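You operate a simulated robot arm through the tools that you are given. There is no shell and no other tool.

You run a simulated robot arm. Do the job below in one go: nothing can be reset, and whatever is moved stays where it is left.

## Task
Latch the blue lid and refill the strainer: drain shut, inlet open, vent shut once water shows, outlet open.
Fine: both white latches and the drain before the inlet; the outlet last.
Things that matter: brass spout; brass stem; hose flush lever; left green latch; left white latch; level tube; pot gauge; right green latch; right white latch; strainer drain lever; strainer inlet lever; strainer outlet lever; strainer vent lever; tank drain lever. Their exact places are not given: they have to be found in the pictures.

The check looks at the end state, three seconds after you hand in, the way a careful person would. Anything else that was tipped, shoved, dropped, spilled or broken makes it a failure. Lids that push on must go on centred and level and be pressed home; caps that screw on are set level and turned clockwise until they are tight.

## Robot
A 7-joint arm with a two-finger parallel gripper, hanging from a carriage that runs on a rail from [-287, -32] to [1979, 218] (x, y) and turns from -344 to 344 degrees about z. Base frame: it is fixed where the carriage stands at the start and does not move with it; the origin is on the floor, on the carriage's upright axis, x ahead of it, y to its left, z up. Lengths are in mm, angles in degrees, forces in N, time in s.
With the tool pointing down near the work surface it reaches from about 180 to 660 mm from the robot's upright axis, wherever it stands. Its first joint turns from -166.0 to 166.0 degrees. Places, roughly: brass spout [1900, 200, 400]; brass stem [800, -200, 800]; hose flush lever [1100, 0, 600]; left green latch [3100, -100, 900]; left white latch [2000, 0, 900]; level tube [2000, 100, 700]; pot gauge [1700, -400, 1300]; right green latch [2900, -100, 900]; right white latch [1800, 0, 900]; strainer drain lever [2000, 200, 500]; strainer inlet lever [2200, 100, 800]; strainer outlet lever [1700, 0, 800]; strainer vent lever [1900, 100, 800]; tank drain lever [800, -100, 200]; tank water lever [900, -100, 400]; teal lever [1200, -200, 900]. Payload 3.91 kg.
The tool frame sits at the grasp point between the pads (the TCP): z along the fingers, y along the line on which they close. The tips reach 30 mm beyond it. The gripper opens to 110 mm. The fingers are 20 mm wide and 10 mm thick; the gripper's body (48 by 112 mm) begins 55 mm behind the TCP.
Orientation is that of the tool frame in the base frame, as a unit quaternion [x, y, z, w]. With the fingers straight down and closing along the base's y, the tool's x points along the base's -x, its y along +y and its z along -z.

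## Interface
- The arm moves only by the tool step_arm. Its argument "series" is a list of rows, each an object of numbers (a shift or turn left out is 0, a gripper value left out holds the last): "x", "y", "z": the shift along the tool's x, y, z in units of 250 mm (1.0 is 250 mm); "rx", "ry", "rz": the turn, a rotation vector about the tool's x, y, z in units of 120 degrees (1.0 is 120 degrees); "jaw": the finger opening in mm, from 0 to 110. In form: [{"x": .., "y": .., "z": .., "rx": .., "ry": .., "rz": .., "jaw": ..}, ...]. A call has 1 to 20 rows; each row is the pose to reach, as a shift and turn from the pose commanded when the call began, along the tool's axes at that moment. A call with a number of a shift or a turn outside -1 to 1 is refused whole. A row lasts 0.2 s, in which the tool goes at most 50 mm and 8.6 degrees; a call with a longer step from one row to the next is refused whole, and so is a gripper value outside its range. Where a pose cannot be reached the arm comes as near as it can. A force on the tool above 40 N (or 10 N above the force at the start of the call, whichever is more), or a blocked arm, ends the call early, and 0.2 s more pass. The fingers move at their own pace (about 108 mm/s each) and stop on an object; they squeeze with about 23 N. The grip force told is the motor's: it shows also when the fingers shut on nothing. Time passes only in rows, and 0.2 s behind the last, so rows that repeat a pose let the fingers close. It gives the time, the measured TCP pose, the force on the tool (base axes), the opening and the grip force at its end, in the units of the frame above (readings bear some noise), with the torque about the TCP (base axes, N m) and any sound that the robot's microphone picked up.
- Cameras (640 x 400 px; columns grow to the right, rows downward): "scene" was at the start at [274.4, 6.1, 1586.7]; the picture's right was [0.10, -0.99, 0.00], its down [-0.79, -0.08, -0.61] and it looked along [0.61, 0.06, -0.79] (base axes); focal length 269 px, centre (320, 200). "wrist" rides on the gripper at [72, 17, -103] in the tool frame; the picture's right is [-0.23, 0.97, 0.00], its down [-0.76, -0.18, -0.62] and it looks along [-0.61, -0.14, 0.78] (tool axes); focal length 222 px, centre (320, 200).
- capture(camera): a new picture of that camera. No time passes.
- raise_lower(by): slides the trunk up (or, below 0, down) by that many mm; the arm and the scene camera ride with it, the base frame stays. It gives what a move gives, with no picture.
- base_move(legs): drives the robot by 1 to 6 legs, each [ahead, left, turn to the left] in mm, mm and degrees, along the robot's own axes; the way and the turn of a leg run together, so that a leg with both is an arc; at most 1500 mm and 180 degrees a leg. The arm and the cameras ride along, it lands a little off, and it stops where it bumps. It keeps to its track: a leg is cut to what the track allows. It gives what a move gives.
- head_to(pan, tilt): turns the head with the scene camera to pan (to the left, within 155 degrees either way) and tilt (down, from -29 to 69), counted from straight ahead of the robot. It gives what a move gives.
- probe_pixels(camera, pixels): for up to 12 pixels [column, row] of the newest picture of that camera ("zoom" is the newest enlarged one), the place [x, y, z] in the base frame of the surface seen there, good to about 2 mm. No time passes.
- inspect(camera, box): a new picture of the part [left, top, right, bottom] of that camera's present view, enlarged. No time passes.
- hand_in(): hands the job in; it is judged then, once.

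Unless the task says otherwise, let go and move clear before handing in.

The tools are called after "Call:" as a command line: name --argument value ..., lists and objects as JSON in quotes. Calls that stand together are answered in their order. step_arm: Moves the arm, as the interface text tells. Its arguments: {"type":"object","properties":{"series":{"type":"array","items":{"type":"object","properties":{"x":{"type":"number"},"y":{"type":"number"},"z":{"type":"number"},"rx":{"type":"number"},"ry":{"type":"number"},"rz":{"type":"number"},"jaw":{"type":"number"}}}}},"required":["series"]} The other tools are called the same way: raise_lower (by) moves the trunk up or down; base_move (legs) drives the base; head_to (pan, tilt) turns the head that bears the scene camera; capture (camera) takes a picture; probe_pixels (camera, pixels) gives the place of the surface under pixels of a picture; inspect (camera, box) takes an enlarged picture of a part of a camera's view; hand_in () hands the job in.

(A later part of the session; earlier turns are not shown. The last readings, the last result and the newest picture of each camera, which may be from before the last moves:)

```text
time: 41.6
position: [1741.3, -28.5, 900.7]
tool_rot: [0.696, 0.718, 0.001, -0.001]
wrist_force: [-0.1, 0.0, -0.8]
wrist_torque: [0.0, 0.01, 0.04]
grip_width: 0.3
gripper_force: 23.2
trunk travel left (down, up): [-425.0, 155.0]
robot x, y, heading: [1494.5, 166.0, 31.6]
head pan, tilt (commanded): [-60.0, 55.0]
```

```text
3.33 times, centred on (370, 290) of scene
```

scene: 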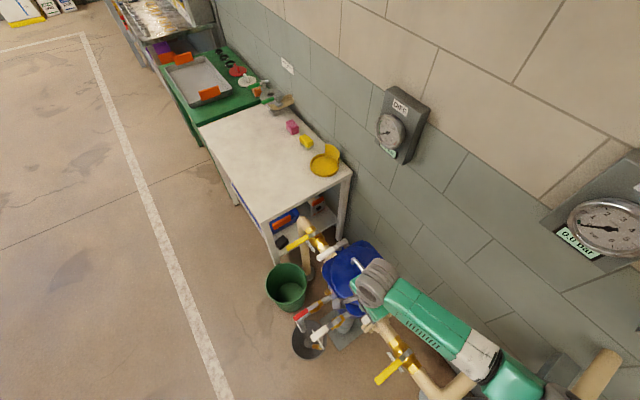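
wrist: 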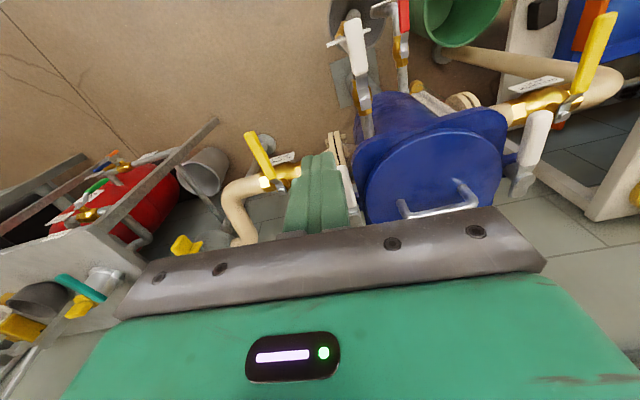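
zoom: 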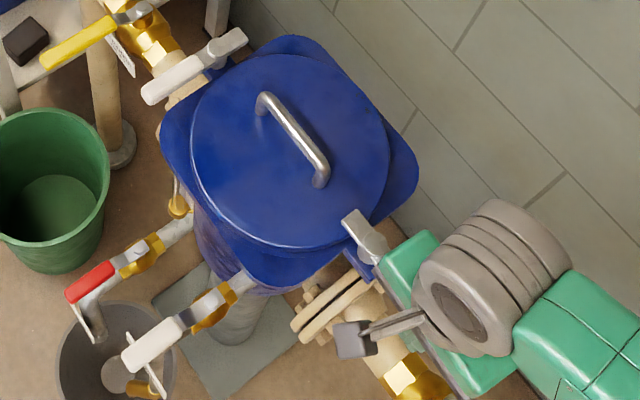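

The dog now reaches over the lid rim (zoom 350,220) with no resistance yet. I measure its direction.

Call:
probe_pixels --camera "zoom" --pixels '[[350, 216], [358, 228], [372, 232], [376, 250], [345, 235], [360, 262], [385, 245]]'

Call:
inspect --camera "scene" --box '[355, 280, 395, 320]'

```text
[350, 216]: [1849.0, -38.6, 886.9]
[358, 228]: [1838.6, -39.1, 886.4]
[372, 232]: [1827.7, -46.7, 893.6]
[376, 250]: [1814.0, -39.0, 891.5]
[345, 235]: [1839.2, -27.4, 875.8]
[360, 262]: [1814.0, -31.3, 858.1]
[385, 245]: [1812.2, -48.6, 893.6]
```

```text
10.00 times, centred on (375, 300) of scene
```

zoom: 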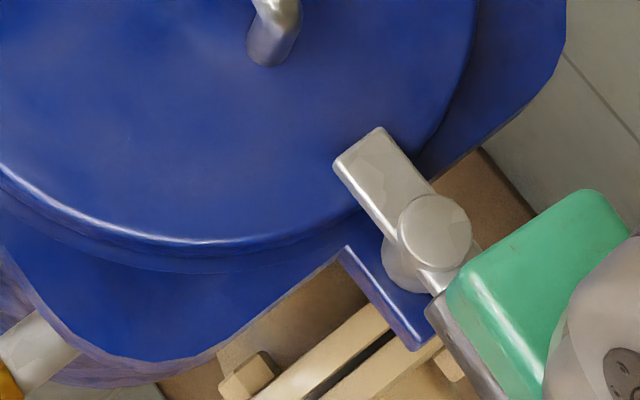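

Call:
probe_pixels --camera "zoom" --pixels '[[345, 168], [378, 135], [388, 218], [425, 182], [435, 232], [404, 235], [465, 235], [435, 200], [435, 262]]'

```text
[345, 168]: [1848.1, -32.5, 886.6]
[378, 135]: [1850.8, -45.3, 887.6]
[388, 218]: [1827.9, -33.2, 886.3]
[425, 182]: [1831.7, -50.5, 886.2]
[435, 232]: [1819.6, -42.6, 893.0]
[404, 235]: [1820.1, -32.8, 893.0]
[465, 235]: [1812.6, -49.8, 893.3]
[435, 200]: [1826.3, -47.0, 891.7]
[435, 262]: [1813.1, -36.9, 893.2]
```

The dog points from the hub (1819.5,-42) to (1849.5,-39), about 6°, aligned straight at the lid centre. I nudge a few mm further to feel whether it is at its stop.

Call:
step_arm --series '[{"x": -0.008, "y": -0.001}, {"x": -0.016, "y": -0.002}, {"x": -0.024, "y": -0.003}, {"x": -0.024, "y": -0.003}]'

Call:
inspect --camera "scene" --box '[355, 280, 395, 320]'

Call:
probe_pixels --camera "zoom" --pixels '[[345, 168], [378, 135], [388, 218], [425, 182], [435, 232]]'

```text
time: 42.6
position: [1741.2, -30.6, 899.1]
tool_rot: [0.696, 0.718, 0.002, -0.003]
wrist_force: [-1.5, 16.1, 7.6]
wrist_torque: [0.02, 0.0, 0.04]
grip_width: 0.0
gripper_force: 23.3
trunk travel left (down, up): [-425.0, 155.0]
robot x, y, heading: [1496.4, 163.6, 31.8]
head pan, tilt (commanded): [-60.0, 55.0]
```

```text
10.00 times, centred on (375, 300) of scene
```

zoom: 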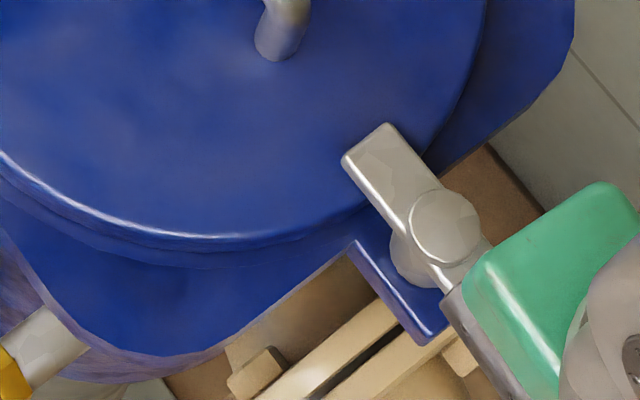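

```text
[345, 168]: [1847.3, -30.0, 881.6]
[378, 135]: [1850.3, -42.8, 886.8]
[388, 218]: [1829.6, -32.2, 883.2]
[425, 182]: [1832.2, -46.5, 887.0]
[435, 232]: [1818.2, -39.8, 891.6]
```

A force of 16 N arose with no further turn, so the right latch is home against its stop. I back off and lift.

Call:
step_arm --series '[{"x": 0.04}, {"x": 0.08}, {"x": 0.08, "z": -0.06}, {"x": 0.08, "z": -0.16}, {"x": 0.08, "z": -0.26}, {"x": 0.08, "z": -0.36}, {"x": 0.08, "z": -0.46}, {"x": 0.08, "z": -0.56}, {"x": 0.08, "z": -0.56}]'

Call:
capture --camera "scene"

Call:
capture --camera "wrist"

```text
time: 44.6
position: [1740.6, -15.0, 1043.3]
tool_rot: [0.697, 0.717, 0.0, 0.0]
wrist_force: [-0.1, -0.6, 0.6]
wrist_torque: [0.02, -0.01, -0.01]
grip_width: 0.1
gripper_force: 22.9
trunk travel left (down, up): [-425.0, 155.0]
robot x, y, heading: [1491.4, 163.0, 31.8]
head pan, tilt (commanded): [-60.0, 55.0]
```

```text
taken
```

scene: 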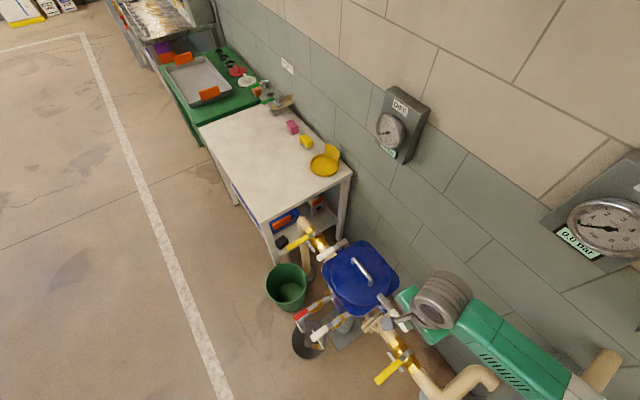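

```text
taken
```

wrist: 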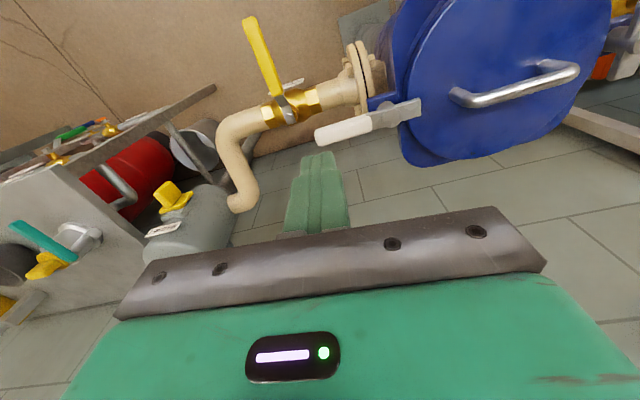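

The right latch grip now points outward (wrist picture 345,130). Next I drive forward about 155 mm to bring the left latch into comfortable reach, with the arm high.

Call:
base_move --legs '[[140, -67, 0]]'

Call:
head_to --pan -75 --tilt 60

Call:
capture --camera "scene"

Call:
capture --camera "wrist"

```text
time: 46.0
position: [1891.9, 1.5, 1043.9]
tool_rot: [0.696, 0.718, 0.001, -0.001]
wrist_force: [-0.5, 0.0, -1.0]
wrist_torque: [-0.03, -0.02, 0.01]
grip_width: 0.0
gripper_force: 22.8
trunk travel left (down, up): [-425.0, 155.0]
robot x, y, heading: [1647.7, 178.9, 31.9]
head pan, tilt (commanded): [-60.0, 55.0]
```

```text
time: 46.8
position: [1892.9, 2.2, 1043.5]
tool_rot: [0.696, 0.718, 0.001, -0.001]
wrist_force: [-1.3, -0.4, -0.3]
wrist_torque: [-0.03, 0.01, 0.0]
grip_width: 0.1
gripper_force: 23.4
trunk travel left (down, up): [-425.0, 155.0]
robot x, y, heading: [1648.0, 179.0, 31.7]
head pan, tilt (commanded): [-75.0, 60.0]
```

```text
taken
```

scene: 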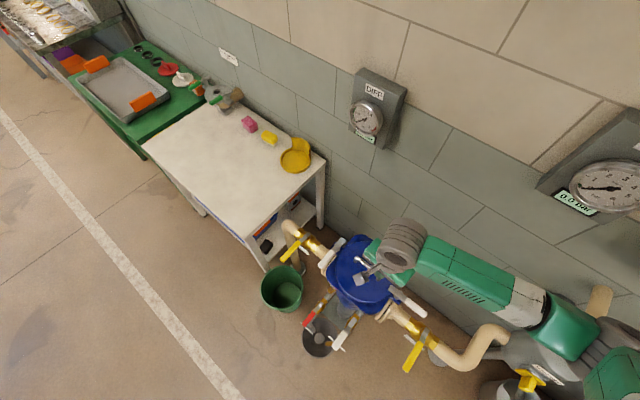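

```text
taken
```

wrist: 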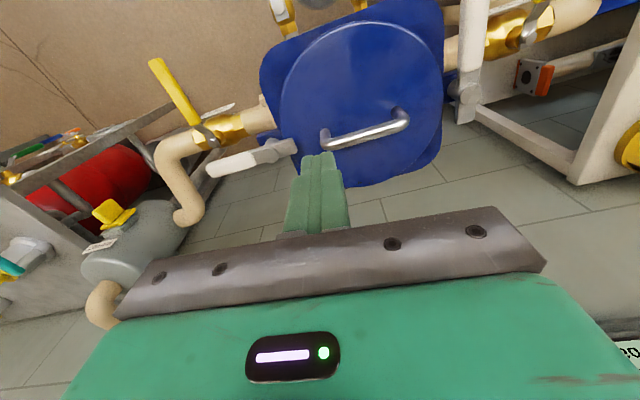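

The pot and both latches are visible. I zoom on the left latch (scene ≈325,260) and probe its outline.

Call:
inspect --camera "scene" --box '[275, 215, 375, 285]'

Call:
inspect --camera "scene" --box '[310, 230, 350, 280]'

```text
5.71 times, centred on (325, 250) of scene
```

zoom: 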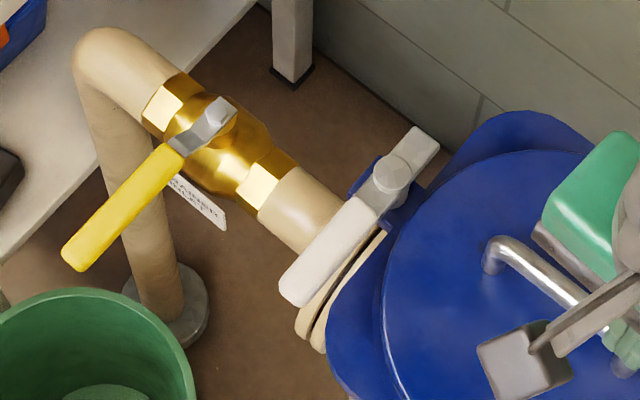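

```text
8.00 times, centred on (330, 255) of scene
```

zoom: 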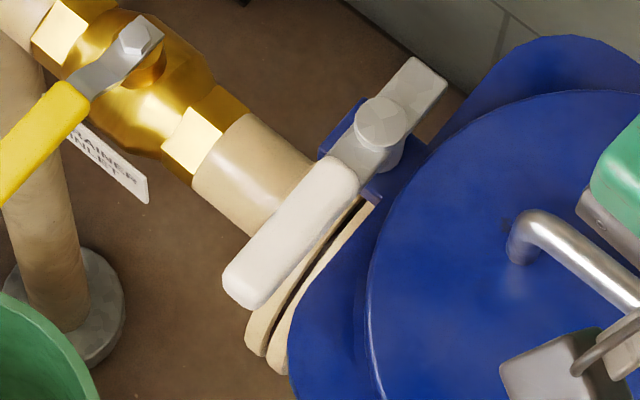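

Call:
probe_pixels --camera "zoom" --pixels '[[385, 120], [430, 75], [330, 165], [355, 185], [230, 280], [262, 305], [290, 220], [330, 300], [380, 185], [375, 220], [410, 200], [310, 350]]'

```text
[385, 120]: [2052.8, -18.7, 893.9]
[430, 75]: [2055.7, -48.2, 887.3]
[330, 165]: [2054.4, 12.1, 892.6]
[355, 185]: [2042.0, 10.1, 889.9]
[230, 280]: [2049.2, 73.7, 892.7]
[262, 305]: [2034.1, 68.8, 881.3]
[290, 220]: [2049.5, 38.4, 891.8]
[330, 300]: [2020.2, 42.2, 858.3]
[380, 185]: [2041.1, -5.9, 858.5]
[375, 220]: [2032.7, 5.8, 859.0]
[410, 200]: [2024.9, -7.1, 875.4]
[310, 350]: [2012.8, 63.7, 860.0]
```

The left latch hub is at (2053,-19) with the grip leaning at ≈97°. I'll move the closed fingers to (2018,55), between grip and lid, above the flange, and descend to z≈900.

Call:
step_arm --series '[{"x": 0.049, "y": 0.127}, {"x": 0.098, "y": 0.253}, {"x": 0.147, "y": 0.38}, {"x": 0.196, "y": 0.506}, {"x": 0.196, "y": 0.506, "z": 0.1}, {"x": 0.196, "y": 0.506, "z": 0.2}, {"x": 0.196, "y": 0.506, "z": 0.32}, {"x": 0.196, "y": 0.506, "z": 0.32}]'

Call:
inspect --camera "wrist" --box '[220, 60, 420, 220]'

Call:
capture --camera "scene"

```text
time: 48.6
position: [2017.0, 58.4, 963.9]
tool_rot: [0.696, 0.718, 0.001, -0.001]
wrist_force: [-0.1, 0.0, -0.4]
wrist_torque: [-0.02, 0.01, 0.0]
grip_width: 0.0
gripper_force: 23.1
trunk travel left (down, up): [-425.0, 155.0]
robot x, y, heading: [1649.1, 181.7, 31.5]
head pan, tilt (commanded): [-75.0, 60.0]
```

```text
2.50 times, centred on (320, 140) of wrist
```

zoom: 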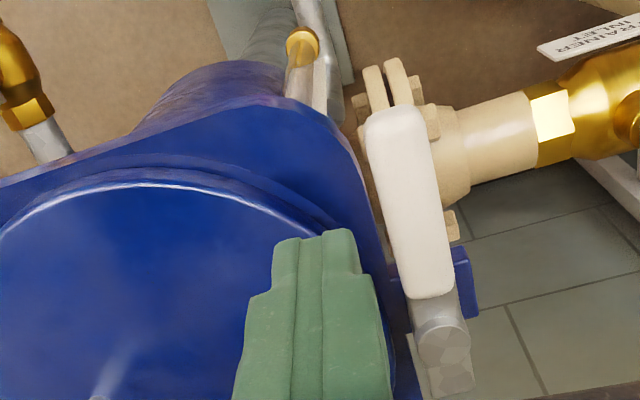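

```text
taken
```

scene: 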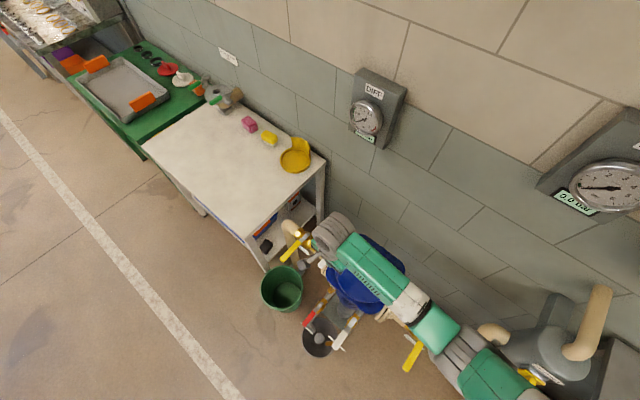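

The fingers are beside the white grip over the flange, clear of the lid disc. I lower by 63 mm.

Call:
step_arm --series '[{"z": 0.05}, {"z": 0.1}, {"z": 0.15}, {"z": 0.2}, {"z": 0.235}, {"z": 0.252}, {"z": 0.252}]'

Call:
inspect --camera "wrist" --box '[220, 60, 420, 220]'

```text
time: 50.2
position: [2016.9, 55.4, 901.0]
tool_rot: [0.696, 0.718, 0.0, 0.0]
wrist_force: [0.9, -0.5, 0.2]
wrist_torque: [0.0, -0.01, -0.04]
grip_width: 0.0
gripper_force: 23.3
trunk travel left (down, up): [-425.0, 155.0]
robot x, y, heading: [1650.2, 183.2, 31.9]
head pan, tilt (commanded): [-75.0, 60.0]
```

```text
2.50 times, centred on (320, 140) of wrist
```

zoom: 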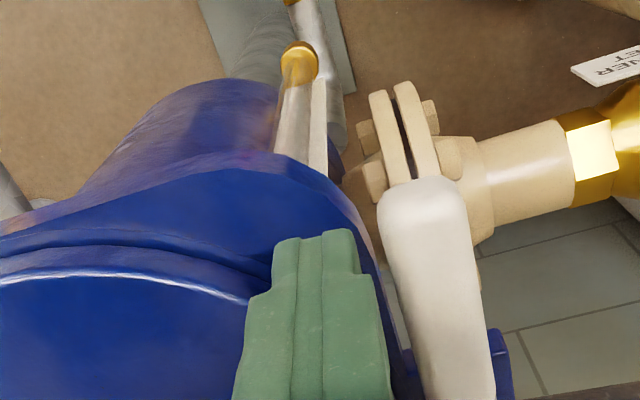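

Free of contact. I push the left latch outward (clockwise from above) along its arc, first half.

Call:
step_arm --series '[{"x": 0.0045, "y": 0.022}, {"x": 0.009, "y": 0.044}, {"x": 0.0135, "y": 0.066}, {"x": 0.018, "y": 0.088}, {"x": 0.02, "y": 0.111}, {"x": 0.022, "y": 0.134}, {"x": 0.021, "y": 0.157}, {"x": 0.019, "y": 0.179}, {"x": 0.015, "y": 0.201}, {"x": 0.01, "y": 0.223}, {"x": 0.002, "y": 0.244}, {"x": -0.006, "y": 0.265}, {"x": -0.016, "y": 0.285}, {"x": -0.027, "y": 0.305}, {"x": -0.027, "y": 0.305}]'

Call:
inspect --camera "wrist" --box '[220, 60, 420, 220]'

```text
time: 53.4
position: [2094.0, 50.4, 900.1]
tool_rot: [0.697, 0.717, 0.001, 0.0]
wrist_force: [0.5, -0.8, 0.5]
wrist_torque: [0.0, 0.0, -0.01]
grip_width: 0.2
gripper_force: 22.5
trunk travel left (down, up): [-425.0, 155.0]
robot x, y, heading: [1648.1, 176.6, 31.6]
head pan, tilt (commanded): [-75.0, 60.0]
```

```text
2.50 times, centred on (320, 140) of wrist
```

zoom: 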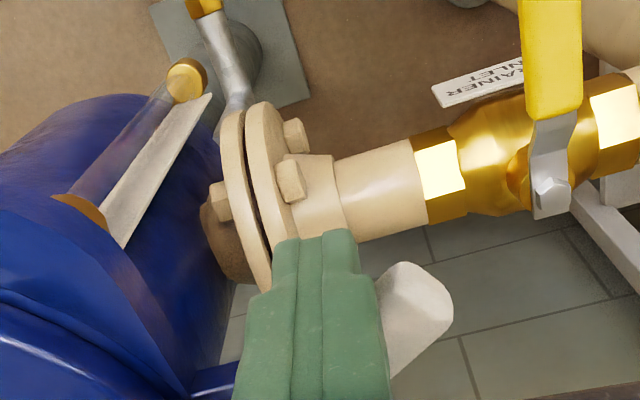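

The latch follows. I continue to the end of its travel slowly.

Call:
step_arm --series '[{"x": -0.013, "y": 0.019}, {"x": -0.026, "y": 0.037}, {"x": -0.041, "y": 0.053}, {"x": -0.057, "y": 0.069}, {"x": -0.075, "y": 0.083}, {"x": -0.093, "y": 0.097}, {"x": -0.107, "y": 0.106}, {"x": -0.122, "y": 0.114}, {"x": -0.132, "y": 0.12}, {"x": -0.142, "y": 0.125}, {"x": -0.153, "y": 0.129}, {"x": -0.163, "y": 0.133}, {"x": -0.163, "y": 0.133}]'

Call:
inspect --camera "wrist" --box '[220, 60, 420, 220]'

Call:
inspect --camera "scene" --box '[290, 220, 370, 290]'

```text
time: 56.2
position: [2127.2, 12.3, 899.6]
tool_rot: [0.696, 0.718, 0.0, -0.002]
wrist_force: [-2.2, 8.2, 1.9]
wrist_torque: [0.03, 0.08, -0.02]
grip_width: 0.0
gripper_force: 23.3
trunk travel left (down, up): [-425.0, 155.0]
robot x, y, heading: [1649.5, 181.2, 31.5]
head pan, tilt (commanded): [-75.0, 60.0]
```

```text
2.50 times, centred on (320, 140) of wrist
```

zoom: 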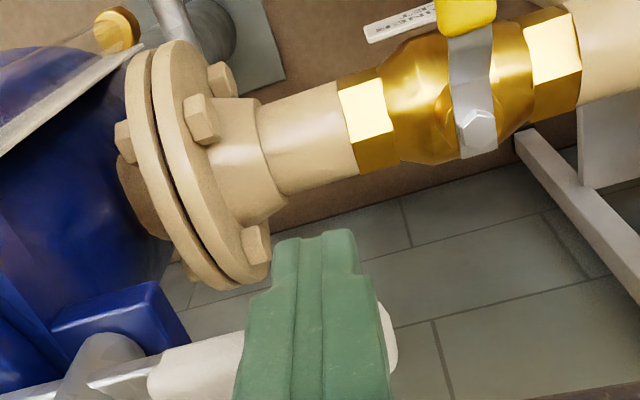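

```text
5.71 times, centred on (330, 255) of scene
```

zoom: 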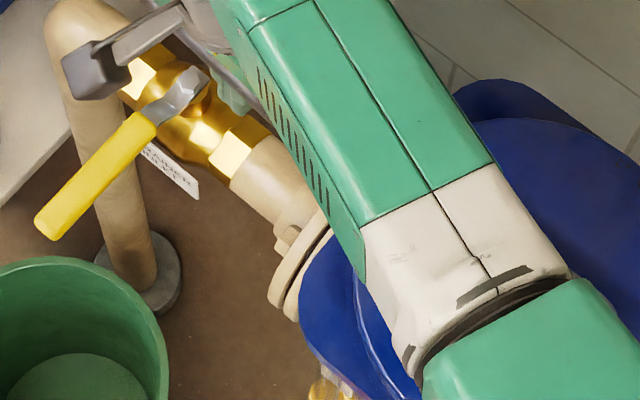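

A reaction of 8 N has started, the sign of the stop. I press 4 mm more to be sure it is fully home.

Call:
step_arm --series '[{"x": -0.006, "y": 0.001}, {"x": -0.012, "y": 0.002}, {"x": -0.018, "y": 0.003}, {"x": -0.018, "y": 0.003}]'

```text
time: 57.2
position: [2129.3, 12.8, 899.4]
tool_rot: [0.696, 0.718, 0.002, -0.003]
wrist_force: [-7.4, 24.0, 8.9]
wrist_torque: [0.15, 0.15, 0.01]
grip_width: 0.0
gripper_force: 23.1
trunk travel left (down, up): [-425.0, 155.0]
robot x, y, heading: [1647.7, 179.0, 31.8]
head pan, tilt (commanded): [-75.0, 60.0]
```

24 N with no motion: the left latch is at its stop. I back off and lift straight up.

Call:
step_arm --series '[{"x": 0.04}, {"x": 0.1}, {"x": 0.1, "z": -0.06}, {"x": 0.1, "z": -0.16}, {"x": 0.1, "z": -0.26}, {"x": 0.1, "z": -0.36}, {"x": 0.1, "z": -0.46}, {"x": 0.1, "z": -0.56}, {"x": 0.1, "z": -0.56}]'

Call:
capture --camera "wrist"

Call:
capture --camera "scene"

```text
time: 59.2
position: [2129.4, 31.8, 1039.5]
tool_rot: [0.696, 0.718, 0.001, 0.0]
wrist_force: [0.9, -0.2, 0.2]
wrist_torque: [0.02, 0.01, 0.02]
grip_width: 0.1
gripper_force: 23.1
trunk travel left (down, up): [-425.0, 155.0]
robot x, y, heading: [1646.4, 181.8, 31.9]
head pan, tilt (commanded): [-75.0, 60.0]
```

```text
taken
```

wrist: 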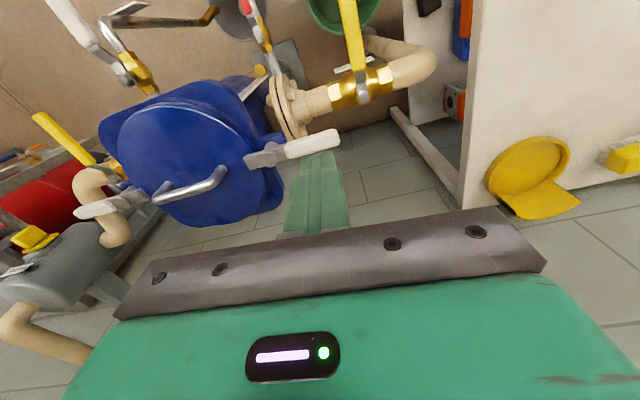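

```text
taken
```

scene: 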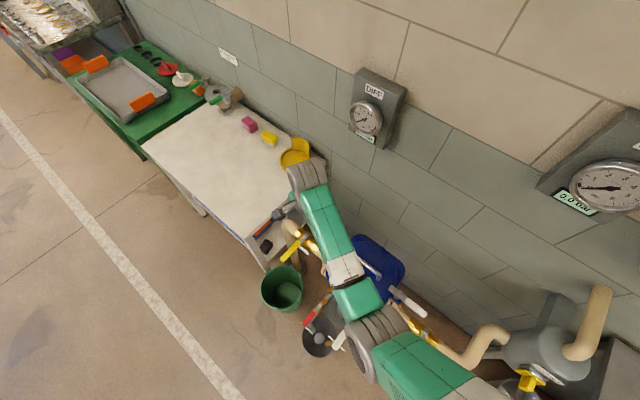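

Both latches are now turned with their dogs over the lid. Next is the drain. I move the tool out over open floor in front of the pot and look at how the arm folds when it is lowered.

Call:
step_arm --series '[{"x": 0.12, "y": -0.05}, {"x": 0.24, "y": -0.1}, {"x": 0.36, "y": -0.15}, {"x": 0.48, "y": -0.2}, {"x": 0.6, "y": -0.25}, {"x": 0.72, "y": -0.3}, {"x": 0.84, "y": -0.35}, {"x": 0.96, "y": -0.4}, {"x": 0.96, "y": -0.48}]'

Call:
step_arm --series '[{"x": 0.1, "z": 0.1}, {"x": 0.2, "z": 0.2}, {"x": 0.3, "z": 0.3}, {"x": 0.4, "z": 0.4}, {"x": 0.4, "z": 0.55}, {"x": 0.4, "z": 0.7}, {"x": 0.4, "z": 0.85}, {"x": 0.4, "z": 1.0}]'

Call:
capture --camera "scene"

Call:
capture --camera "wrist"

```text
time: 61.2
position: [2001.5, 267.9, 1039.8]
tool_rot: [0.696, 0.718, 0.001, -0.001]
wrist_force: [-0.3, 0.5, 0.3]
wrist_torque: [0.01, 0.04, 0.06]
grip_width: 0.0
gripper_force: 23.3
trunk travel left (down, up): [-425.0, 155.0]
robot x, y, heading: [1645.0, 181.0, 31.9]
head pan, tilt (commanded): [-75.0, 60.0]
```

```text
time: 63.0
position: [2000.4, 366.5, 792.0]
tool_rot: [0.696, 0.718, 0.001, -0.001]
wrist_force: [0.1, -0.1, 0.6]
wrist_torque: [-0.01, -0.02, 0.0]
grip_width: 0.2
gripper_force: 22.6
trunk travel left (down, up): [-425.0, 155.0]
robot x, y, heading: [1646.8, 178.4, 31.8]
head pan, tilt (commanded): [-75.0, 60.0]
```

```text
taken
```

scene: 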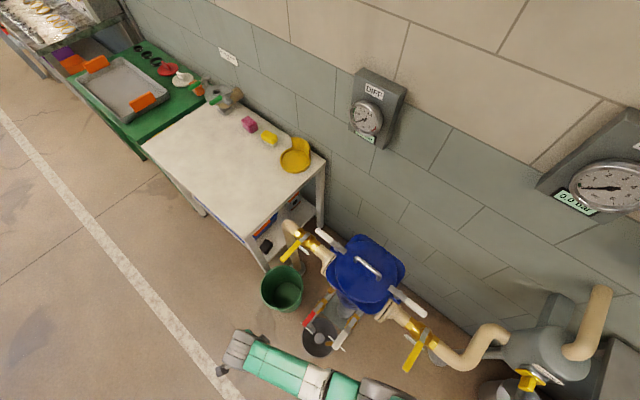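

```text
taken
```

wrist: 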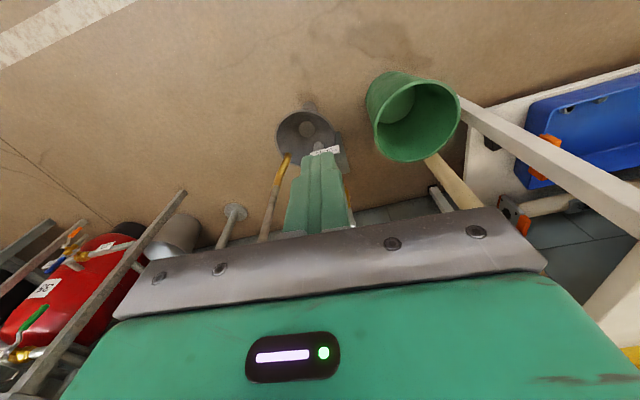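

The scene view shows both latch grips pointing outward and the arm lying in front of the pot. I probe the arm's height along its length, and zoom on the pot to confirm both dogs and measure the valves.

Call:
probe_pixels --camera "scene" --pixels '[[237, 348], [270, 365], [300, 378], [345, 388], [390, 390]]'

Call:
inspect --camera "scene" --box '[275, 215, 445, 375]'

Call:
inspect --camera "scene" --box '[295, 275, 365, 355]'

```text
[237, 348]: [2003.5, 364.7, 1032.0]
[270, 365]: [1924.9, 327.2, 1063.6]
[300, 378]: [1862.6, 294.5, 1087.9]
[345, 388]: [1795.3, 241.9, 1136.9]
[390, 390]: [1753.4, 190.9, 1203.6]
```

```text
2.50 times, centred on (360, 295) of scene
```

zoom: 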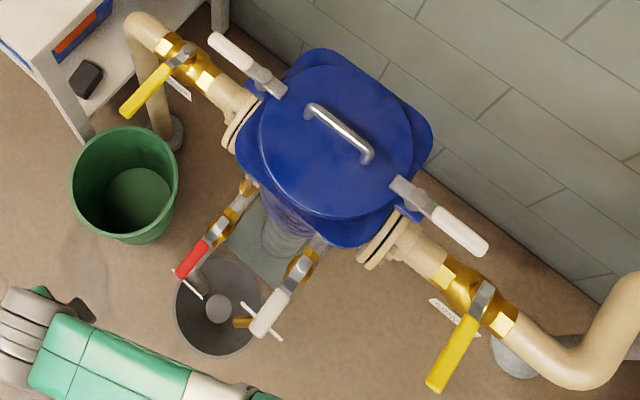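

```text
5.00 times, centred on (330, 315) of scene
```

zoom: 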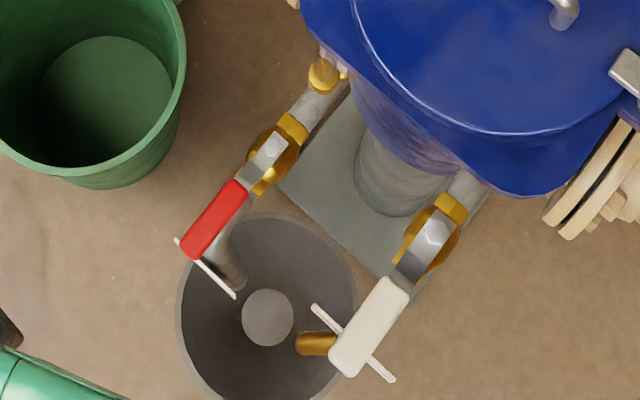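

The forearm rises steeply toward the carriage when lowered, which is useful. I probe drain and vent levers from this clear zoom: red grip (215,218), bolt (273,146), white grip (370,328), bolt (435,230).

Call:
probe_pixels --camera "zoom" --pixels '[[273, 143], [245, 178], [235, 185], [190, 250], [185, 240], [203, 258], [222, 200], [235, 200], [436, 228], [393, 290], [340, 365], [370, 328]]'

Call:
probe_pixels --camera "scene" --pixels '[[372, 258], [330, 252], [323, 250], [315, 245], [292, 226], [305, 236], [411, 328], [421, 343], [408, 366], [436, 340], [385, 310], [375, 310]]'

```text
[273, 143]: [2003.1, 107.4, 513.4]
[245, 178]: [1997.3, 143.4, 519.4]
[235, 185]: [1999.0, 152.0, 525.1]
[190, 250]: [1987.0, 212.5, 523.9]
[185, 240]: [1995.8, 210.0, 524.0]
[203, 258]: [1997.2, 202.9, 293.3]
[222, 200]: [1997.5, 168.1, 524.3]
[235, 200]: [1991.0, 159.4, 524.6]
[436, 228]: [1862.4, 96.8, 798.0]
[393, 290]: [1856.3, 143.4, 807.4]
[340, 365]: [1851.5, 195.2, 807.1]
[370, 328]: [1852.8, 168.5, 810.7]
```

```text
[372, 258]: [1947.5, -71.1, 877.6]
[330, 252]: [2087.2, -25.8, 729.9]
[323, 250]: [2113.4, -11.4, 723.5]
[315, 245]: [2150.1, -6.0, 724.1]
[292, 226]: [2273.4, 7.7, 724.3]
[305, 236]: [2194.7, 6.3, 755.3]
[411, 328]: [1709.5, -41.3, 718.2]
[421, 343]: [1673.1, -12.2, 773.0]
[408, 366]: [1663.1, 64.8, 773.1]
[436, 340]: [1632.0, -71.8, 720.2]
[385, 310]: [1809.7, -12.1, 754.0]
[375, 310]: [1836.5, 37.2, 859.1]
```

Drain bolt is at (2003,107,513) with the red grip out to y≈212 at z≈514, lying along the pipe (96°). To keep the forearm off the vent lever, I'll come in tilted 45° from the front. First I shift the carriage a little forward.

Call:
base_move --legs '[[60, -28, 0]]'

Call:
step_arm --series '[{"x": 0.0, "y": -0.08, "z": 0.0, "ry": -0.0625}, {"x": 0.0, "y": -0.16, "z": 0.0, "ry": -0.125}, {"x": 0.0, "y": -0.24, "z": 0.0, "ry": -0.1875}, {"x": 0.0, "y": -0.32, "z": 0.05, "ry": -0.25}, {"x": 0.0, "y": -0.4, "z": 0.1, "ry": -0.3125}, {"x": 0.0, "y": -0.44, "z": 0.15, "ry": -0.375}, {"x": 0.0, "y": -0.44, "z": 0.15, "ry": -0.375}]'

Call:
capture --camera "scene"

Call:
capture --camera "wrist"

```text
time: 64.0
position: [2064.2, 371.7, 791.6]
tool_rot: [0.696, 0.718, 0.001, -0.001]
wrist_force: [-0.2, -0.8, 0.0]
wrist_torque: [-0.03, 0.01, 0.02]
grip_width: 0.0
gripper_force: 23.2
trunk travel left (down, up): [-425.0, 155.0]
robot x, y, heading: [1712.3, 189.5, 31.3]
head pan, tilt (commanded): [-75.0, 60.0]
```

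```text
time: 65.6
position: [1957.6, 367.7, 779.3]
tool_rot: [0.644, 0.663, -0.265, 0.274]
wrist_force: [1.0, 0.3, -0.5]
wrist_torque: [-0.03, 0.0, 0.02]
grip_width: 0.1
gripper_force: 22.3
out of reach, approached as far as the arm can: row 6, 7
trunk travel left (down, up): [-425.0, 155.0]
robot x, y, heading: [1712.9, 185.0, 31.7]
head pan, tilt (commanded): [-75.0, 60.0]
```

```text
taken
```

scene: 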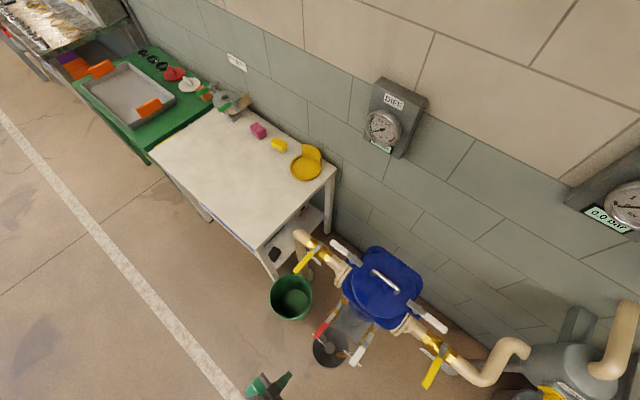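

```text
taken
```

wrist: 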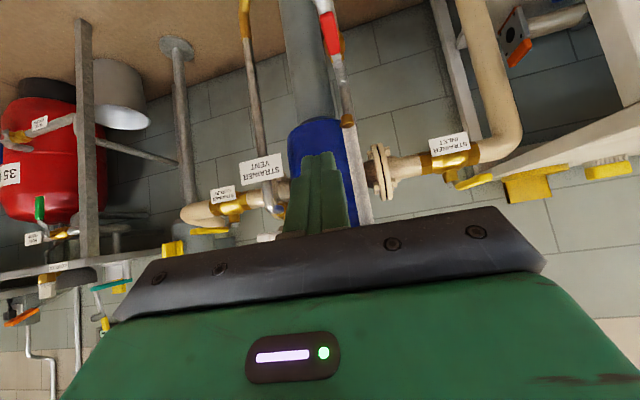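

The tilt is right (≈45°), but the arm could not go lower at this trunk height. I look toward the arm to see its posture before lowering the trunk.

Call:
head_to --pan -20 --tilt 65

Call:
capture --camera "scene"

```text
time: 66.8
position: [1957.7, 365.4, 779.8]
tool_rot: [0.644, 0.663, -0.266, 0.274]
wrist_force: [-0.2, 1.5, -0.3]
wrist_torque: [0.01, 0.0, -0.05]
grip_width: 0.1
gripper_force: 23.3
trunk travel left (down, up): [-425.0, 155.0]
robot x, y, heading: [1710.2, 190.9, 31.5]
head pan, tilt (commanded): [-20.0, 65.0]
```

```text
taken
```

scene: 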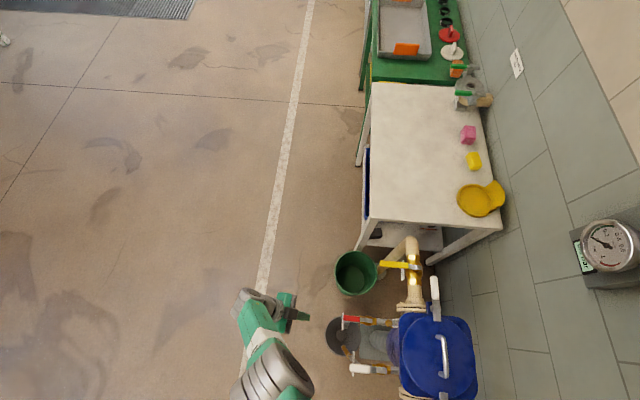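

The arm lies wholly on the open-floor side (pixels 240–310, 290–390). I probe the elbow, then lower the trunk.

Call:
probe_pixels --camera "scene" --pixels '[[265, 375], [290, 395], [265, 345], [245, 325], [262, 298], [295, 312]]'

Call:
raise_lower --by -245

Call:
capture --camera "scene"

Call:
capture --camera "wrist"

```text
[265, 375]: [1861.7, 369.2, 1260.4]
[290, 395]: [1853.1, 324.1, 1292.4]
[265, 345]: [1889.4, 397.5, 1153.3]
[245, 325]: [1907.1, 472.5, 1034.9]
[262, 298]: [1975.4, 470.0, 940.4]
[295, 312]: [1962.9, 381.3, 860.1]
```

```text
time: 69.4
position: [1955.9, 365.1, 535.5]
tool_rot: [0.644, 0.663, -0.265, 0.274]
wrist_force: [-0.1, -1.2, -0.3]
wrist_torque: [-0.04, -0.01, -0.01]
grip_width: 0.0
gripper_force: 23.4
trunk travel left (down, up): [-180.0, 400.0]
robot x, y, heading: [1714.3, 185.9, 31.9]
head pan, tilt (commanded): [-20.0, 65.0]
```

```text
taken
```

scene: 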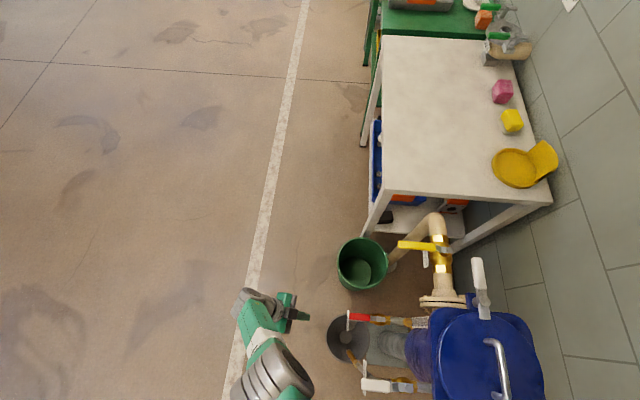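

```text
taken
```

wrist: 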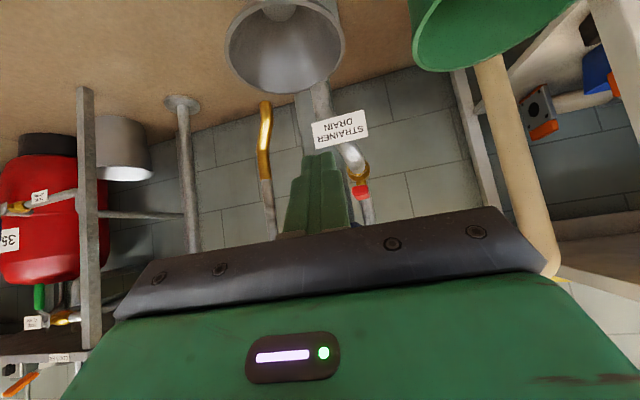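

The TCP is now at (1956,365,535) with the drain lever (red, wrist 360,190) to its right and a hanging tag at (340,130). I probe these for clearance.

Call:
probe_pixels --camera "wrist" --pixels '[[320, 135], [340, 120], [362, 130], [361, 192], [357, 187], [367, 187], [353, 155], [266, 120], [265, 170], [310, 155], [345, 165]]'

Call:
step_arm --series '[{"x": 0.0}]'

```text
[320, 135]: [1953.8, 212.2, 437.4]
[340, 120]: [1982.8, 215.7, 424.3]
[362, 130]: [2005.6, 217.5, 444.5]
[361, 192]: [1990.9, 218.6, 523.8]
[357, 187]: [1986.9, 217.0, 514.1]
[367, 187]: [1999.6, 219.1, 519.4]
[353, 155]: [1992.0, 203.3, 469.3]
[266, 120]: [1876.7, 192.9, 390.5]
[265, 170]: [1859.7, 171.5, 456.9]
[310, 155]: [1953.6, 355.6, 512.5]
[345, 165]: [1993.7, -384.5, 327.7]
```

```text
time: 69.8
position: [1957.0, 366.6, 535.2]
tool_rot: [0.644, 0.663, -0.265, 0.274]
wrist_force: [0.1, 0.4, -0.5]
wrist_torque: [0.0, -0.01, 0.01]
grip_width: 0.0
gripper_force: 23.2
trunk travel left (down, up): [-180.0, 400.0]
robot x, y, heading: [1710.7, 186.9, 31.7]
head pan, tilt (commanded): [-20.0, 65.0]
```

The tag tops out near z≈450, below my path at z≈500+. I move 80 mm toward the lever first to verify the commanded pose tracks.

Call:
step_arm --series '[{"x": -0.057, "y": -0.002, "z": 0.056}, {"x": -0.114, "y": -0.005, "z": 0.112}, {"x": -0.17, "y": -0.007, "z": 0.169}, {"x": -0.227, "y": -0.01, "z": 0.225}, {"x": -0.227, "y": -0.01, "z": 0.225}]'

Call:
capture --camera "wrist"

Call:
capture --camera "scene"

```text
time: 71.0
position: [1966.9, 295.2, 508.8]
tool_rot: [0.644, 0.664, -0.265, 0.274]
wrist_force: [0.5, -0.6, 0.5]
wrist_torque: [-0.01, -0.03, -0.04]
grip_width: 0.0
gripper_force: 23.4
out of reach, approached as far as the arm can: row 1, 2, 3, 4, 5
trunk travel left (down, up): [-180.0, 400.0]
robot x, y, heading: [1713.6, 190.6, 31.3]
head pan, tilt (commanded): [-20.0, 65.0]
```

```text
taken
```

wrist: 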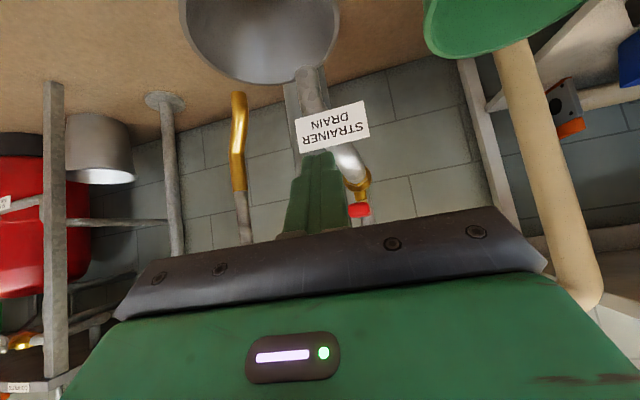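

```text
taken
```

scene: 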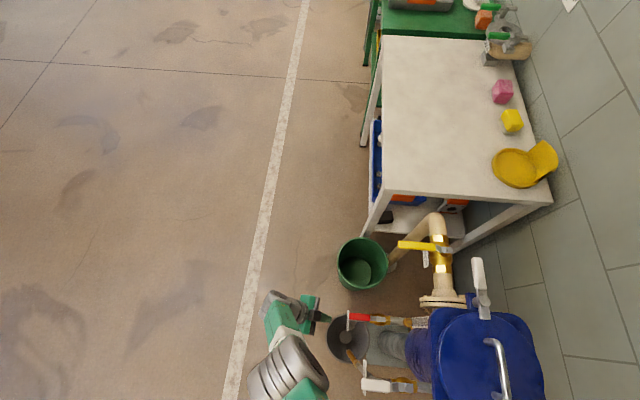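

The arm lagged in x by 13 mm because the target is too close to the carriage with this tilt. I'll back the carriage about 110 mm so the same tilt is reachable.

Call:
base_move --legs '[[-102, 48, 0]]'

Call:
step_arm --series '[{"y": 0.08}, {"y": 0.16}, {"y": 0.24}, {"y": 0.32}, {"y": 0.4}, {"y": 0.4}]'

Call:
capture --camera "wrist"

Call:
capture --camera "scene"

```text
time: 72.2
position: [1850.0, 283.2, 507.7]
tool_rot: [0.643, 0.664, -0.267, 0.275]
wrist_force: [-0.1, 0.0, 0.0]
wrist_torque: [0.0, 0.02, 0.0]
grip_width: 0.0
gripper_force: 22.8
trunk travel left (down, up): [-180.0, 400.0]
robot x, y, heading: [1593.6, 180.4, 31.7]
head pan, tilt (commanded): [-20.0, 65.0]
```

```text
time: 73.6
position: [1937.2, 290.2, 553.4]
tool_rot: [0.642, 0.664, -0.268, 0.274]
wrist_force: [-0.7, -0.2, 0.4]
wrist_torque: [-0.01, -0.02, 0.07]
grip_width: 0.0
gripper_force: 23.7
out of reach, approached as far as the arm can: row 1, 2, 3, 4, 5, 6
trunk travel left (down, up): [-180.0, 400.0]
robot x, y, heading: [1598.4, 173.4, 31.8]
head pan, tilt (commanded): [-20.0, 65.0]
```

```text
taken
```

wrist: 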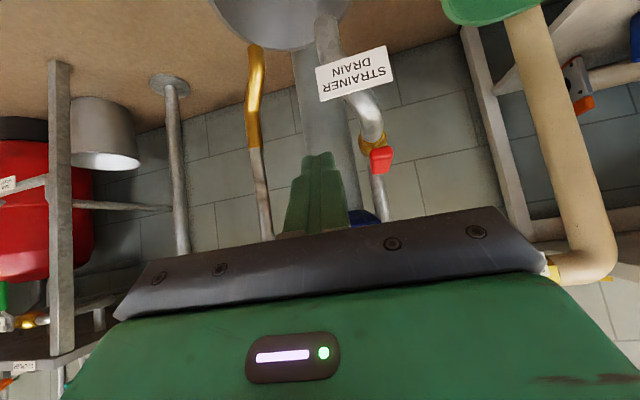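

```text
taken
```

scene: 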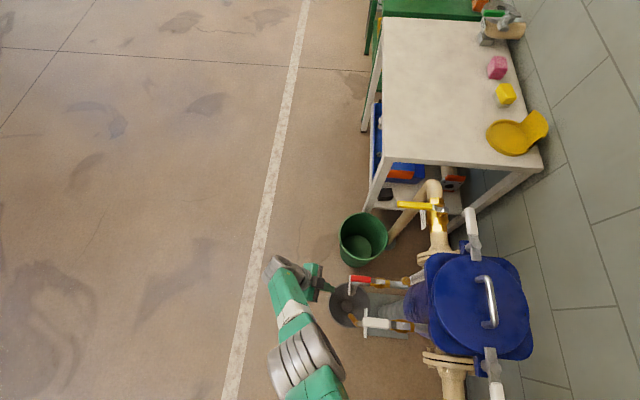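

The tool is now limited in height (z=553 rather than lower), so I need the trunk lower. I check the arm's height near the carriage before lowering.

Call:
probe_pixels --camera "scene" --pixels '[[300, 355], [325, 390], [290, 315], [275, 285], [285, 265], [312, 285], [380, 325], [370, 280], [357, 290]]'

Call:
raise_lower --by -60

Call:
step_arm --series '[{"x": 0.0}, {"x": 0.0}]'

```text
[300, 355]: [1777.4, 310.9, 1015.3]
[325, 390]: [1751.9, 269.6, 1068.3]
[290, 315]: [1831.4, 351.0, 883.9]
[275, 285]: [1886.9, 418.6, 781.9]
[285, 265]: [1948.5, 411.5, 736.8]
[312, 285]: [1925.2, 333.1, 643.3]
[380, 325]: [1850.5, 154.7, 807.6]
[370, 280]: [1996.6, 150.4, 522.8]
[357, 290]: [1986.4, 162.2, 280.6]
```

```text
time: 74.6
position: [1941.7, 293.7, 495.6]
tool_rot: [0.643, 0.663, -0.266, 0.275]
wrist_force: [-0.9, 0.1, -1.2]
wrist_torque: [0.01, 0.03, 0.02]
grip_width: 0.0
gripper_force: 23.5
trunk travel left (down, up): [-120.0, 460.0]
robot x, y, heading: [1597.8, 175.1, 31.3]
head pan, tilt (commanded): [-20.0, 65.0]
```

```text
time: 75.2
position: [1939.6, 293.2, 494.1]
tool_rot: [0.643, 0.664, -0.266, 0.274]
wrist_force: [0.3, 0.3, 0.4]
wrist_torque: [0.01, -0.02, 0.0]
grip_width: 0.0
gripper_force: 22.9
trunk travel left (down, up): [-120.0, 460.0]
robot x, y, heading: [1597.3, 171.7, 32.2]
head pan, tilt (commanded): [-20.0, 65.0]
```

The trunk is lower and the tool sits at (1940,293,494). I test a small move up and in to (1950,260,528).

Call:
step_arm --series '[{"x": -0.063, "y": 0.012, "z": -0.001}, {"x": -0.127, "y": 0.024, "z": -0.002}, {"x": -0.19, "y": 0.036, "z": -0.003}, {"x": -0.19, "y": 0.036, "z": -0.003}]'

```text
time: 76.2
position: [1951.3, 259.0, 530.6]
tool_rot: [0.643, 0.664, -0.266, 0.274]
wrist_force: [0.0, -0.3, 0.6]
wrist_torque: [0.01, -0.02, 0.01]
grip_width: 0.0
gripper_force: 22.9
trunk travel left (down, up): [-120.0, 460.0]
robot x, y, heading: [1594.5, 173.6, 31.7]
head pan, tilt (commanded): [-20.0, 65.0]
```

That works cleanly. I move in to (1958,212,528), beside the red grip on its left.

Call:
step_arm --series '[{"x": -0.033, "y": 0.006, "z": 0.036}, {"x": -0.066, "y": 0.011, "z": 0.071}, {"x": -0.098, "y": 0.017, "z": 0.107}, {"x": -0.131, "y": 0.022, "z": 0.142}, {"x": -0.131, "y": 0.022, "z": 0.142}]'

Call:
capture --camera "wrist"

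Call:
inspect --camera "scene" --box '[260, 220, 440, 350]'

```text
time: 77.4
position: [1959.3, 211.3, 528.6]
tool_rot: [0.644, 0.663, -0.266, 0.274]
wrist_force: [-0.4, -0.1, 0.3]
wrist_torque: [-0.01, 0.0, 0.02]
grip_width: 0.0
gripper_force: 22.9
trunk travel left (down, up): [-120.0, 460.0]
robot x, y, heading: [1595.0, 177.0, 31.6]
head pan, tilt (commanded): [-20.0, 65.0]
```

```text
taken
```

wrist: 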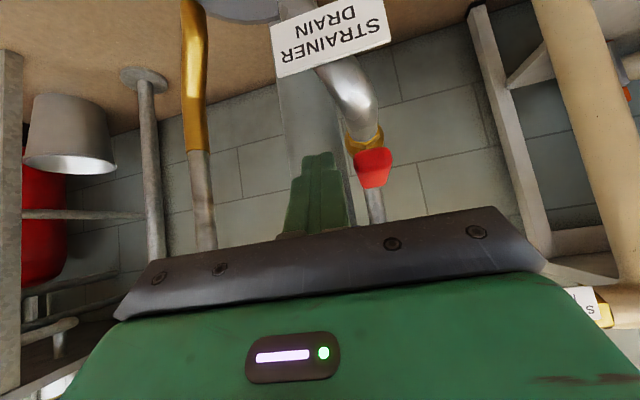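

```text
3.08 times, centred on (350, 285) of scene
```

zoom: 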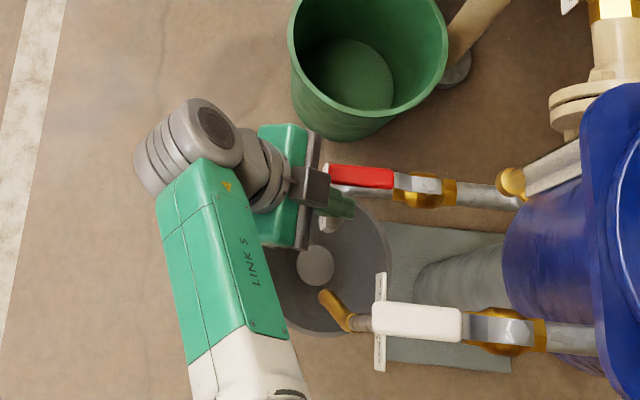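

The fingertips sit just left of the red grip (zoom 340,205 vs grip 360,178). I push it toward +x (clockwise, the usual way to close) by about 25° and watch the force.

Call:
step_arm --series '[{"x": -0.004, "y": 0.032, "z": 0.004}, {"x": -0.008, "y": 0.064, "z": 0.008}, {"x": -0.006, "y": 0.085, "z": 0.006}, {"x": -0.004, "y": 0.105, "z": 0.004}, {"x": -0.004, "y": 0.126, "z": 0.004}, {"x": -0.004, "y": 0.147, "z": 0.004}, {"x": -0.006, "y": 0.168, "z": 0.006}, {"x": -0.008, "y": 0.189, "z": 0.009}, {"x": -0.008, "y": 0.189, "z": 0.009}]'

Call:
inspect --camera "scene" --box '[260, 220, 440, 350]'

Call:
capture --camera "wrist"

```text
time: 79.4
position: [2006.8, 210.2, 528.2]
tool_rot: [0.643, 0.664, -0.266, 0.275]
wrist_force: [0.4, 0.3, -0.4]
wrist_torque: [0.04, -0.01, 0.0]
grip_width: 0.0
gripper_force: 22.9
trunk travel left (down, up): [-120.0, 460.0]
robot x, y, heading: [1594.5, 173.5, 31.8]
head pan, tilt (commanded): [-20.0, 65.0]
```

```text
3.08 times, centred on (350, 285) of scene
```

zoom: 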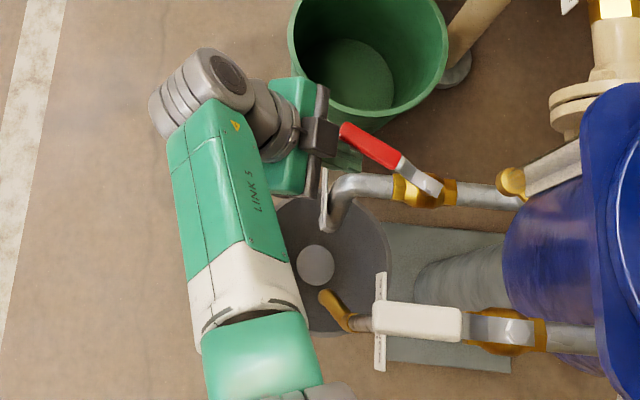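

```text
taken
```

wrist: 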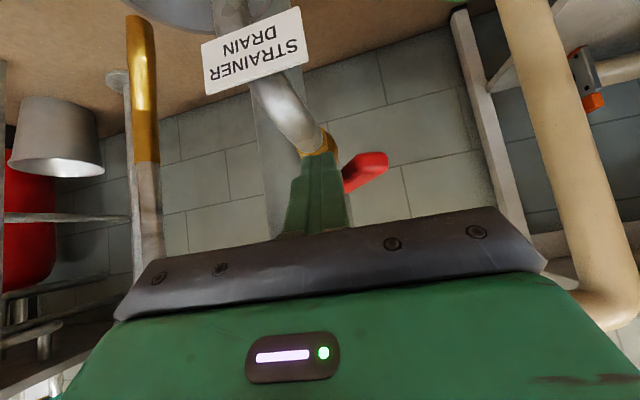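

It turns freely clockwise. I continue along the arc to about 25° short of the shut position.

Call:
step_arm --series '[{"x": -0.003, "y": 0.018, "z": 0.003}, {"x": -0.007, "y": 0.035, "z": 0.007}, {"x": -0.013, "y": 0.055, "z": 0.013}, {"x": -0.019, "y": 0.074, "z": 0.019}, {"x": -0.026, "y": 0.09, "z": 0.026}, {"x": -0.032, "y": 0.106, "z": 0.032}, {"x": -0.041, "y": 0.123, "z": 0.041}, {"x": -0.05, "y": 0.139, "z": 0.05}, {"x": -0.06, "y": 0.152, "z": 0.06}, {"x": -0.069, "y": 0.165, "z": 0.069}, {"x": -0.081, "y": 0.178, "z": 0.081}, {"x": -0.093, "y": 0.19, "z": 0.093}, {"x": -0.093, "y": 0.19, "z": 0.093}]'

Call:
inspect --camera "scene" --box '[260, 220, 440, 350]'

```text
time: 82.2
position: [2048.1, 178.5, 531.0]
tool_rot: [0.643, 0.664, -0.266, 0.274]
wrist_force: [-0.6, 1.2, -1.6]
wrist_torque: [0.04, 0.01, 0.04]
grip_width: 0.1
gripper_force: 22.7
out of reach, approached as far as the arm can: row 9, 10, 11, 12, 13
trunk travel left (down, up): [-120.0, 460.0]
robot x, y, heading: [1597.4, 176.3, 31.7]
head pan, tilt (commanded): [-20.0, 65.0]
```

```text
3.08 times, centred on (350, 285) of scene
```

zoom: 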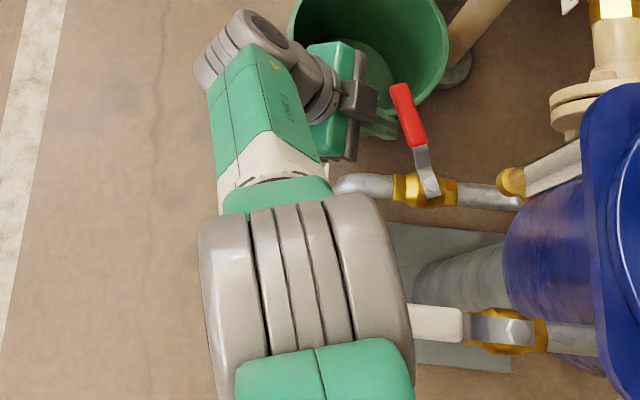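

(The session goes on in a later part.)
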